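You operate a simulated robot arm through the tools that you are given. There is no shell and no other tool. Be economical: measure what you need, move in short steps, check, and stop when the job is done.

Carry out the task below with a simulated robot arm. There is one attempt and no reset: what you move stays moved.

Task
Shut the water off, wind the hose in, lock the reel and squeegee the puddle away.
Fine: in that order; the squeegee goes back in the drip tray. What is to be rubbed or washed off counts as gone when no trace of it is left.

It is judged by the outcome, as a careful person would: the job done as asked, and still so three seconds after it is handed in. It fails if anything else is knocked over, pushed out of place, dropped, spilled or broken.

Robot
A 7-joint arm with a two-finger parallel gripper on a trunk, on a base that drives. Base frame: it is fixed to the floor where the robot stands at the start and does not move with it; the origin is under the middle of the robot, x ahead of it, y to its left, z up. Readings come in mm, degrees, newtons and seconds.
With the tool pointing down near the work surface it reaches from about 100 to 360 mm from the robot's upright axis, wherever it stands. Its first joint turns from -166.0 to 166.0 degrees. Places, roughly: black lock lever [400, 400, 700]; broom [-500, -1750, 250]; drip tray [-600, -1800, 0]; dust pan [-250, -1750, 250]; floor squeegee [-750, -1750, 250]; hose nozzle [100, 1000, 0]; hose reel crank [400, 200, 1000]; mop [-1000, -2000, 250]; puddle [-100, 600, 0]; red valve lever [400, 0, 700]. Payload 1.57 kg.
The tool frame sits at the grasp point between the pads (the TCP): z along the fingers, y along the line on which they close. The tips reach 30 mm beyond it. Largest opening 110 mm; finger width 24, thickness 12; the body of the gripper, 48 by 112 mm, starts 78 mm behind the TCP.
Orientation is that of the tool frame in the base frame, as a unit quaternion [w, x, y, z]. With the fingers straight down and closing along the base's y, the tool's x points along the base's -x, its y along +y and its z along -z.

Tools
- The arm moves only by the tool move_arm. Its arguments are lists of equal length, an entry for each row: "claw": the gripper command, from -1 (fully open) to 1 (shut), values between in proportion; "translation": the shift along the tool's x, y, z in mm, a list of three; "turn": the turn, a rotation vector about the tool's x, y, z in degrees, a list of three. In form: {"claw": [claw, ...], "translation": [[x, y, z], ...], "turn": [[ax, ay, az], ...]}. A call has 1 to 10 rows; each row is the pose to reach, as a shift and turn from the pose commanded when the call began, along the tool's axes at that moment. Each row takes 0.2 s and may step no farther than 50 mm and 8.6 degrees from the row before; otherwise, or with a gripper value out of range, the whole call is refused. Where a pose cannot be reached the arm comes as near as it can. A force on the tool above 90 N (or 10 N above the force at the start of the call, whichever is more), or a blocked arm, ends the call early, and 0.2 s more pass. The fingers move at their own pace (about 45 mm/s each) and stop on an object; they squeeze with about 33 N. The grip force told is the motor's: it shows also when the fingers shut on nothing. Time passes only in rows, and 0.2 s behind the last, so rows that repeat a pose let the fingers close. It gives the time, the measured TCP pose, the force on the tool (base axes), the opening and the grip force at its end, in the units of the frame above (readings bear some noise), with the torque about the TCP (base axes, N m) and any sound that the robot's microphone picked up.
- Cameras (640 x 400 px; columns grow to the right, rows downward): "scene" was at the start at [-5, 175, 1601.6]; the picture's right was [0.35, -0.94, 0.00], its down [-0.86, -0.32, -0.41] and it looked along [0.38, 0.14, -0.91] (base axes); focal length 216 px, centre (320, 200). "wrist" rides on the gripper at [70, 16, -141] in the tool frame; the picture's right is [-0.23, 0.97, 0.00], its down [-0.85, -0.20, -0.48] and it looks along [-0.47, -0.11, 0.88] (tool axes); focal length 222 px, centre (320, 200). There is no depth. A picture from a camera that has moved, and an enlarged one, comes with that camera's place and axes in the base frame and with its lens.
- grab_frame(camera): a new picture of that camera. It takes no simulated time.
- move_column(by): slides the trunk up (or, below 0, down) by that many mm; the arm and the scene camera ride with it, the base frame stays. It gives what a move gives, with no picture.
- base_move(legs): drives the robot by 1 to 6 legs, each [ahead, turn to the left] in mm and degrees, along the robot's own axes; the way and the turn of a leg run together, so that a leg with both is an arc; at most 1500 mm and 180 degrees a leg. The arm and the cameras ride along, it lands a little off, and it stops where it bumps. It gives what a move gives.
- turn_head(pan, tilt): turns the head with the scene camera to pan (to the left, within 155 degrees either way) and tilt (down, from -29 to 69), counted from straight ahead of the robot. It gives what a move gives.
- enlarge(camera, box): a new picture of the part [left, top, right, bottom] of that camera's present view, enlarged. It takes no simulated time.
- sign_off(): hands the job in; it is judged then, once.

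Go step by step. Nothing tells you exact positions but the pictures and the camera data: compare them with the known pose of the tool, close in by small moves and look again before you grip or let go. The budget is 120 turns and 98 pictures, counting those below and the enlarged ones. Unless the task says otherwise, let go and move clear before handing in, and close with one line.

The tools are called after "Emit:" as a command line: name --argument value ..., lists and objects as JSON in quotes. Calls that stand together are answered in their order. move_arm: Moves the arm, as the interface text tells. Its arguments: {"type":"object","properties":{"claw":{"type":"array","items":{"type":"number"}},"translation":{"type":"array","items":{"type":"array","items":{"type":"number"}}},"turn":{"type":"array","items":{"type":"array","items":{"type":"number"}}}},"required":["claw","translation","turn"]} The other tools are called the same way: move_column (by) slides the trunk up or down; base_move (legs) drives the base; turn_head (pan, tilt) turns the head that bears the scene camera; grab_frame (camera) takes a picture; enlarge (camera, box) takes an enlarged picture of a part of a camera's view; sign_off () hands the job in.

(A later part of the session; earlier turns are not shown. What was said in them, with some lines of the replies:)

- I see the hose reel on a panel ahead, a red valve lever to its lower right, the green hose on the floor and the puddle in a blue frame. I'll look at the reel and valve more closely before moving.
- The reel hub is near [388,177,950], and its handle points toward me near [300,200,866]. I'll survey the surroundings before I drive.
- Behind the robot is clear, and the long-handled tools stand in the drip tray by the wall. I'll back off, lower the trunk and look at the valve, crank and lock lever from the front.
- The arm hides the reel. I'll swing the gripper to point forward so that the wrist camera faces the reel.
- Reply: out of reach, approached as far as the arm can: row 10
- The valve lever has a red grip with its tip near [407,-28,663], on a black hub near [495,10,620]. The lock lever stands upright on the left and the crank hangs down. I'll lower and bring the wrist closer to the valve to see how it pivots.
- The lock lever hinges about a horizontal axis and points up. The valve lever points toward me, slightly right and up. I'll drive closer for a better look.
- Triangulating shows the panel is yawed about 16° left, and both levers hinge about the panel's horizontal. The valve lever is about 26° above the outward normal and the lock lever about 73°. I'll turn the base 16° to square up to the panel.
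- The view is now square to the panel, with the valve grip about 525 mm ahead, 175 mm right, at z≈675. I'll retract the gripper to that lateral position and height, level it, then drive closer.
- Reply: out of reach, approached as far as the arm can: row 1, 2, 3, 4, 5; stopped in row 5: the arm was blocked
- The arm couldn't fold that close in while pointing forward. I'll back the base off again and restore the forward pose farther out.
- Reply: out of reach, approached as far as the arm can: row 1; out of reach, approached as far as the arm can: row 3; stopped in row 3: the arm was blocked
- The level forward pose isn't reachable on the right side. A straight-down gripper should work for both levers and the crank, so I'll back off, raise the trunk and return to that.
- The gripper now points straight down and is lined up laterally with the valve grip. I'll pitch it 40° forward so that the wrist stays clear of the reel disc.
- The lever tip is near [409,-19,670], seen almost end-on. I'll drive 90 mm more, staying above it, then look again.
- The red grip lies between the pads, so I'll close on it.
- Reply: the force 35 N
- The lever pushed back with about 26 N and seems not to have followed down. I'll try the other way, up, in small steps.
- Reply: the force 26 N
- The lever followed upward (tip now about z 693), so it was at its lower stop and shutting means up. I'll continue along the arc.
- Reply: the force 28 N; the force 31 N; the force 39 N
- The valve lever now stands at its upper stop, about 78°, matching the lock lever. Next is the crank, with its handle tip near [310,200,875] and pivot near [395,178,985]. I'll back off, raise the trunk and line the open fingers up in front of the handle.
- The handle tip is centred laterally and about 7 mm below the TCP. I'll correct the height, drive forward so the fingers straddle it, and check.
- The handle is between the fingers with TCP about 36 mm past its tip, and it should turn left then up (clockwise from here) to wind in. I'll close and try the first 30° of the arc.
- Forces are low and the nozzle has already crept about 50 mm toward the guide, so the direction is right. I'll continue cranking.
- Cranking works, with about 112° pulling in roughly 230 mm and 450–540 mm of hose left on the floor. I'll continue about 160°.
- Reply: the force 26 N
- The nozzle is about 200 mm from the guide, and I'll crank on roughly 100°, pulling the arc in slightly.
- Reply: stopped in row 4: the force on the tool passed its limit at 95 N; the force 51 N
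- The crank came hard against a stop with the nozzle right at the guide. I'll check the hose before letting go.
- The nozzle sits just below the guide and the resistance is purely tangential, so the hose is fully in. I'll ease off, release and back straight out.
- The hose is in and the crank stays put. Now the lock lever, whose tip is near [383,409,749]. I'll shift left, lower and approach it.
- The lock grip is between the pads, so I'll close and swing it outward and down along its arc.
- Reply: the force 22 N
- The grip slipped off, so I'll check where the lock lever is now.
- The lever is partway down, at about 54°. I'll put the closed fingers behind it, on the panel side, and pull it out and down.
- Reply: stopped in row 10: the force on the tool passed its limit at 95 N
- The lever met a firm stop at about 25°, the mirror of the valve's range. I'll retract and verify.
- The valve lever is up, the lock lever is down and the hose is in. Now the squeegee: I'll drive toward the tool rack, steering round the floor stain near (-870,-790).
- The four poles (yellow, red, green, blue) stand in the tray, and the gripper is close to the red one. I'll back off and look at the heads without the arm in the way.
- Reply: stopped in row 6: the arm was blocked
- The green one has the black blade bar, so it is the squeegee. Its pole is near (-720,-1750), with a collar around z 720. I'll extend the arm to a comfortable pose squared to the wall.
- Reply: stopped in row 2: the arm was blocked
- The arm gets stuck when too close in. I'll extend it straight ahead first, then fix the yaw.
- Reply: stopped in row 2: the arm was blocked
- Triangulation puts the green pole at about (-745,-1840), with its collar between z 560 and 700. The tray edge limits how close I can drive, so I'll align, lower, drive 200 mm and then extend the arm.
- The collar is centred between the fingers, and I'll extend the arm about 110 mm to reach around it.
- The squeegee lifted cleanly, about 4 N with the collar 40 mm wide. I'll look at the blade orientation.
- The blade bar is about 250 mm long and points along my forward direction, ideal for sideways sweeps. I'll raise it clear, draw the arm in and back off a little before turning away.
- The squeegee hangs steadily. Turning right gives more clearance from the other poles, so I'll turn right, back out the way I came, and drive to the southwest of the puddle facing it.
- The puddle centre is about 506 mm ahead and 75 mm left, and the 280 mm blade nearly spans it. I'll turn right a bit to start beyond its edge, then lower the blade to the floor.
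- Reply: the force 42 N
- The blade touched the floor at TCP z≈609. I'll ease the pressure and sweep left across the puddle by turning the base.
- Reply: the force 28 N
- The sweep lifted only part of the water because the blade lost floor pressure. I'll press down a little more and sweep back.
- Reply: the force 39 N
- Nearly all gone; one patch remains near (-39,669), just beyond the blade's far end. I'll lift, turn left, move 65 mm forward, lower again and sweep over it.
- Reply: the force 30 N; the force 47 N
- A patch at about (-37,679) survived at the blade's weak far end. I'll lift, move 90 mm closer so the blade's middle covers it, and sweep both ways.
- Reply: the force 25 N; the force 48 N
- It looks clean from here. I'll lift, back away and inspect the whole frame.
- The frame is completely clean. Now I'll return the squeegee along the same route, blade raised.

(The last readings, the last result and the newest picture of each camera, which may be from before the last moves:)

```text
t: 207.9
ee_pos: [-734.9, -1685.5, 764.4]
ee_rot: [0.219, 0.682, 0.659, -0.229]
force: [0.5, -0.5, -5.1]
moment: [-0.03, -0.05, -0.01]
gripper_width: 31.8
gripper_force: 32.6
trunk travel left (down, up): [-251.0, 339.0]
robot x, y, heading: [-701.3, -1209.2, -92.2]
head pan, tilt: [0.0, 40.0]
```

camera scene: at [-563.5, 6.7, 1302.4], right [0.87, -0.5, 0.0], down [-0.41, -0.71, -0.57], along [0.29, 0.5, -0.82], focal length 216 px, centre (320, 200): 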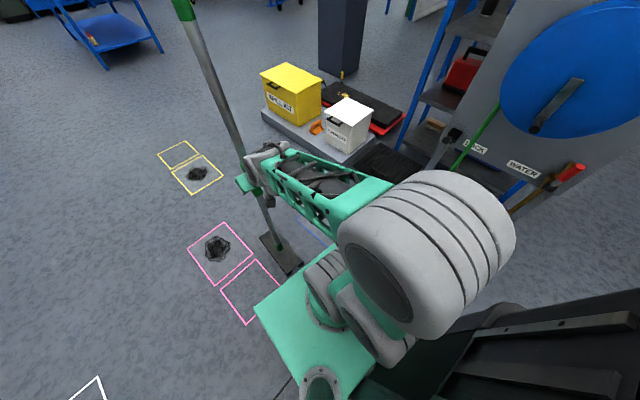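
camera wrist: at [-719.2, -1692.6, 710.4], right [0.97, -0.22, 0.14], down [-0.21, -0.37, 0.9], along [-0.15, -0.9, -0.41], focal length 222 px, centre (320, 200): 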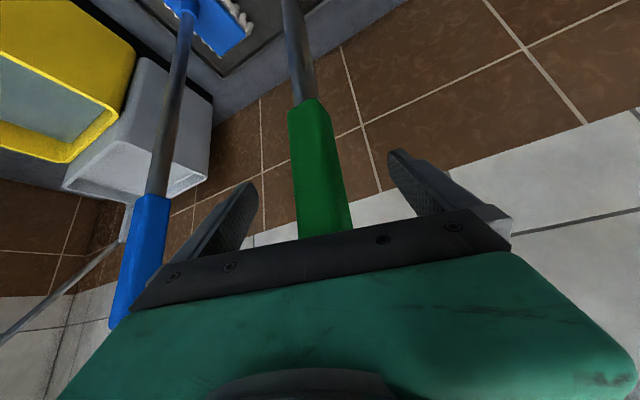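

Emit:
base_move --legs '[[68, 0]]'

Emit:
move_arm --claw '[1, 1, 1, 1]' --translation '[[-18, 0, 13], [-36, 0, 27], [-54, 0, 40], [-70, 0, 53]]' --turn '[[0, 0, 0], [0, 0, 0], [0, 0, 0], [0, 0, 0]]'

Emit:
grab_frame --camera "scene"

```text
t: 208.9
ee_pos: [-738.3, -1752.6, 764.2]
ee_rot: [0.219, 0.683, 0.658, -0.23]
force: [-0.1, 1.2, -5.4]
moment: [-0.04, 0.0, -0.01]
gripper_width: 32.0
gripper_force: 32.9
trunk travel left (down, up): [-251.0, 339.0]
robot x, y, heading: [-706.0, -1281.5, -92.4]
head pan, tilt: [0.0, 40.0]
```

```text
t: 209.9
ee_pos: [-741.5, -1841.7, 763.9]
ee_rot: [0.219, 0.683, 0.658, -0.229]
force: [-0.2, 0.3, -4.6]
moment: [0.04, 0.04, 0.0]
gripper_width: 31.8
gripper_force: 33.3
trunk travel left (down, up): [-251.0, 339.0]
robot x, y, heading: [-708.8, -1284.8, -92.3]
head pan, tilt: [0.0, 40.0]
```

```text
2 pictures are left
camera scene: at [-552.6, -1312.9, 1323.1], right [-1.0, 0.04, 0.0], down [0.03, 0.64, -0.77], along [-0.03, -0.77, -0.64], focal length 216 px, centre (320, 200)
```

scene: 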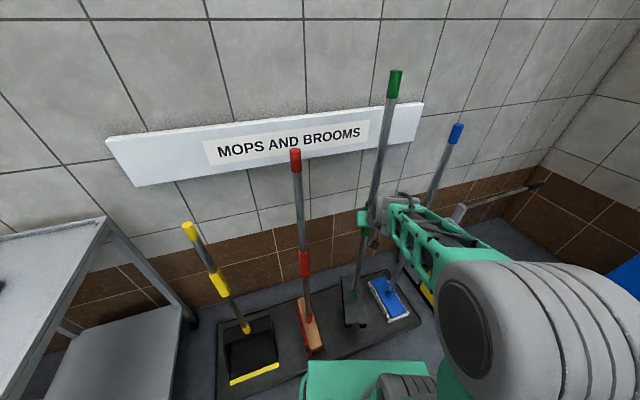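

The squeegee hangs upright over its place in the tray, so I'll lower it until it touches.

Emit:
move_column --by -120

Emit:
move_arm --claw '[1, 1]' --translation '[[1.5, 0, 2], [3, 0, 4]]' --turn '[[0, 0, 0], [0, 0, 0]]'

Emit:
move_arm --claw '[1, 1]' --translation '[[1.5, 0, 2], [3, 0, 4]]' --turn '[[0, 0, 0], [0, 0, 0]]'

```text
t: 211.4
ee_pos: [-742.4, -1841.0, 644.2]
ee_rot: [0.22, 0.683, 0.658, -0.229]
force: [-0.2, 0.7, -5.4]
moment: [-0.03, -0.01, -0.01]
gripper_width: 31.8
gripper_force: 32.8
trunk travel left (down, up): [-131.0, 459.0]
robot x, y, heading: [-707.2, -1282.3, -92.4]
head pan, tilt: [0.0, 40.0]
```

```text
t: 212.1
ee_pos: [-740.9, -1840.9, 638.1]
ee_rot: [0.219, 0.682, 0.658, -0.23]
force: [0.2, -0.6, -4.1]
moment: [-0.04, -0.02, -0.01]
gripper_width: 31.8
gripper_force: 32.9
trunk travel left (down, up): [-131.0, 459.0]
robot x, y, heading: [-701.7, -1282.1, -92.3]
head pan, tilt: [0.0, 40.0]
```

```text
t: 212.7
ee_pos: [-741.1, -1840.8, 633.4]
ee_rot: [0.219, 0.683, 0.658, -0.229]
force: [0.3, 0.3, -4.7]
moment: [0.02, -0.02, 0.0]
gripper_width: 32.2
gripper_force: 32.9
trunk travel left (down, up): [-131.0, 459.0]
robot x, y, heading: [-707.2, -1278.6, -92.3]
head pan, tilt: [0.0, 40.0]
```

Emit:
move_arm --claw '[1, 1]' --translation '[[1.5, 0, 2], [3, 0, 4]]' --turn '[[0, 0, 0], [0, 0, 0]]'

Emit:
move_arm --claw '[1, 1]' --translation '[[1.5, 0, 2], [3, 0, 4]]' --turn '[[0, 0, 0], [0, 0, 0]]'

Emit:
move_arm --claw '[1, 1]' --translation '[[1, 0, 1.2], [2, 0, 2.6]]' --turn '[[0, 0, 0], [0, 0, 0]]'

```text
t: 213.2
ee_pos: [-742.8, -1841.6, 628.7]
ee_rot: [0.219, 0.682, 0.658, -0.23]
force: [-0.2, 0.3, -5.7]
moment: [0.0, 0.02, -0.03]
gripper_width: 31.8
gripper_force: 33.1
trunk travel left (down, up): [-131.0, 459.0]
robot x, y, heading: [-706.6, -1282.0, -92.5]
head pan, tilt: [0.0, 40.0]
```

```text
t: 213.8
ee_pos: [-741.9, -1840.3, 623.6]
ee_rot: [0.219, 0.682, 0.659, -0.229]
force: [-0.3, -0.5, -4.3]
moment: [-0.03, 0.03, -0.04]
gripper_width: 31.9
gripper_force: 33.1
trunk travel left (down, up): [-131.0, 459.0]
robot x, y, heading: [-705.8, -1282.2, -92.4]
head pan, tilt: [0.0, 40.0]
```

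```text
t: 214.4
ee_pos: [-741.2, -1841.3, 621.4]
ee_rot: [0.219, 0.683, 0.658, -0.23]
force: [0.2, 0.1, -4.9]
moment: [0.02, -0.02, -0.01]
gripper_width: 31.9
gripper_force: 33.2
trunk travel left (down, up): [-131.0, 459.0]
robot x, y, heading: [-706.4, -1279.6, -92.3]
head pan, tilt: [0.0, 40.0]
```

Emit:
move_arm --claw '[1, 1]' --translation '[[1.5, 0, 2], [3, 0, 4]]' --turn '[[0, 0, 0], [0, 0, 0]]'

Emit:
move_arm --claw '[1, 1]' --translation '[[1, 0, 1.2], [2, 0, 2.6]]' --turn '[[0, 0, 0], [0, 0, 0]]'

Emit:
move_arm --claw '[1, 1]' --translation '[[1, 0, 1.2], [2, 0, 2.6]]' --turn '[[0, 0, 0], [0, 0, 0]]'

```text
t: 215.1
ee_pos: [-742.3, -1841.5, 620.4]
ee_rot: [0.222, 0.681, 0.657, -0.233]
force: [-2.2, 7.6, 18.4]
moment: [1.2, -0.56, 0.23]
gripper_width: 32.0
gripper_force: 33.3
trunk travel left (down, up): [-131.0, 459.0]
robot x, y, heading: [-702.9, -1282.5, -92.1]
head pan, tilt: [0.0, 40.0]
```

```text
t: 215.7
ee_pos: [-742.7, -1843.1, 620.9]
ee_rot: [0.224, 0.681, 0.656, -0.234]
force: [-1.5, 11.0, 43.0]
moment: [0.25, -1.02, 0.18]
gripper_width: 32.0
gripper_force: 33.0
trunk travel left (down, up): [-131.0, 459.0]
robot x, y, heading: [-705.3, -1282.7, -92.2]
head pan, tilt: [0.0, 40.0]
```

```text
t: 216.2
ee_pos: [-742.5, -1841.1, 615.9]
ee_rot: [0.224, 0.681, 0.657, -0.234]
force: [-1.5, 12.4, 46.5]
moment: [0.04, -0.84, 0.15]
gripper_width: 31.6
gripper_force: 33.1
trunk travel left (down, up): [-131.0, 459.0]
robot x, y, heading: [-709.9, -1282.0, -92.2]
head pan, tilt: [0.0, 40.0]
```

It is seated in the tray. I'll ease the pressure and open just slightly to see whether it stands.

Emit:
move_arm --claw '[1, 1]' --translation '[[-1.8, 0, -2.4], [-3.3, 0, -4.4]]' --turn '[[0, 0, 0], [0, 0, 0]]'

Emit:
move_arm --claw '[0.25, 0.0, 0.0, 0.0, 0.0]' --translation '[[0, 0, 0], [0, 0, 0], [0, 0, 0], [0, 0, 0], [0, 0, 0]]' --turn '[[0, 0, 0], [0, 0, 0], [0, 0, 0], [0, 0, 0], [0, 0, 0]]'

Emit:
grab_frame --camera "scene"

```text
t: 216.8
ee_pos: [-743.0, -1842.5, 615.4]
ee_rot: [0.22, 0.682, 0.658, -0.231]
force: [-1.5, -1.8, 17.1]
moment: [-3.92, -0.21, -0.23]
gripper_width: 31.9
gripper_force: 33.0
trunk travel left (down, up): [-131.0, 459.0]
robot x, y, heading: [-707.1, -1280.8, -92.2]
head pan, tilt: [0.0, 40.0]
```

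```text
t: 218.1
ee_pos: [-742.4, -1841.4, 615.0]
ee_rot: [0.219, 0.682, 0.658, -0.229]
force: [0.1, 1.5, -0.3]
moment: [-0.06, 0.02, 0.0]
gripper_width: 54.8
gripper_force: 0.1
trunk travel left (down, up): [-131.0, 459.0]
robot x, y, heading: [-707.0, -1280.5, -92.2]
head pan, tilt: [0.0, 40.0]
```

```text
1 pictures are left
camera scene: at [-552.6, -1312.8, 1203.1], right [-1.0, 0.04, 0.0], down [0.03, 0.64, -0.77], along [-0.03, -0.77, -0.64], focal length 216 px, centre (320, 200)
```

scene: 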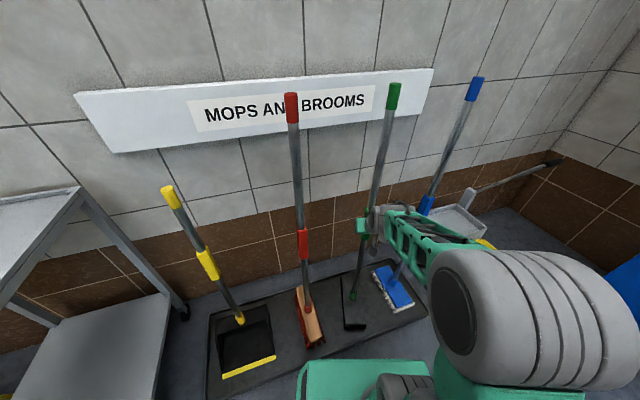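

It stands upright in the tray. I'll open fully, draw straight back, and take a last look.

Emit:
move_arm --claw '[-1, -1, -1, -1, -1, -1]' --translation '[[0, 0, 0], [0, 0, 0], [0, 0, 0], [16, 0, -12], [40, 0, -30], [70, 0, -53]]' --turn '[[0, 0, 0], [0, 0, 0], [0, 0, 0], [0, 0, 0], [0, 0, 0], [0, 0, 0]]'

Emit:
base_move --legs '[[-65, 0]]'

Emit:
grab_frame --camera "scene"

```text
t: 219.4
ee_pos: [-738.5, -1753.8, 615.6]
ee_rot: [0.219, 0.682, 0.659, -0.229]
force: [0.2, 0.6, -0.5]
moment: [-0.02, -0.02, 0.01]
gripper_width: 109.9
gripper_force: 0.0
trunk travel left (down, up): [-131.0, 459.0]
robot x, y, heading: [-704.8, -1281.0, -92.2]
head pan, tilt: [0.0, 40.0]
```

```text
t: 220.4
ee_pos: [-734.2, -1689.7, 615.6]
ee_rot: [0.22, 0.682, 0.659, -0.229]
force: [0.5, -0.5, 0.4]
moment: [-0.01, 0.0, -0.02]
gripper_width: 109.9
gripper_force: 0.0
trunk travel left (down, up): [-131.0, 459.0]
robot x, y, heading: [-701.9, -1217.1, -92.2]
head pan, tilt: [0.0, 40.0]
```

```text
0 pictures are left
camera scene: at [-550.1, -1248.3, 1203.1], right [-1.0, 0.04, 0.0], down [0.02, 0.64, -0.77], along [-0.03, -0.77, -0.64], focal length 216 px, centre (320, 200)
```

scene: 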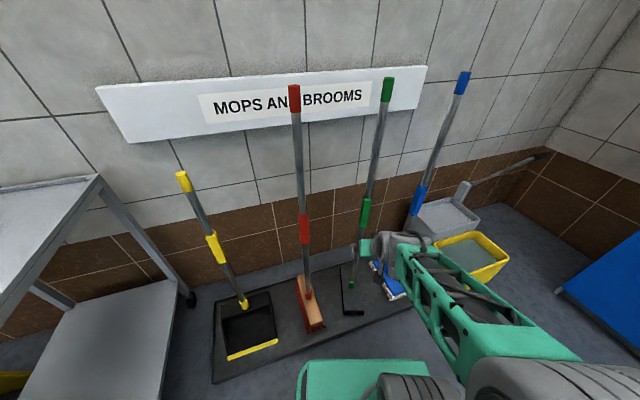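

The squeegee stands upright in the drip tray with the other tools undisturbed, and the gripper is clear, so I'm handing the job in.

Emit:
sign_off

```text
The job is handed in.
```

In the order you asked, I shut the water off, wound the hose in, locked the reel, squeegeed the puddle until no trace showed, and put the squeegee back in the drip tray.
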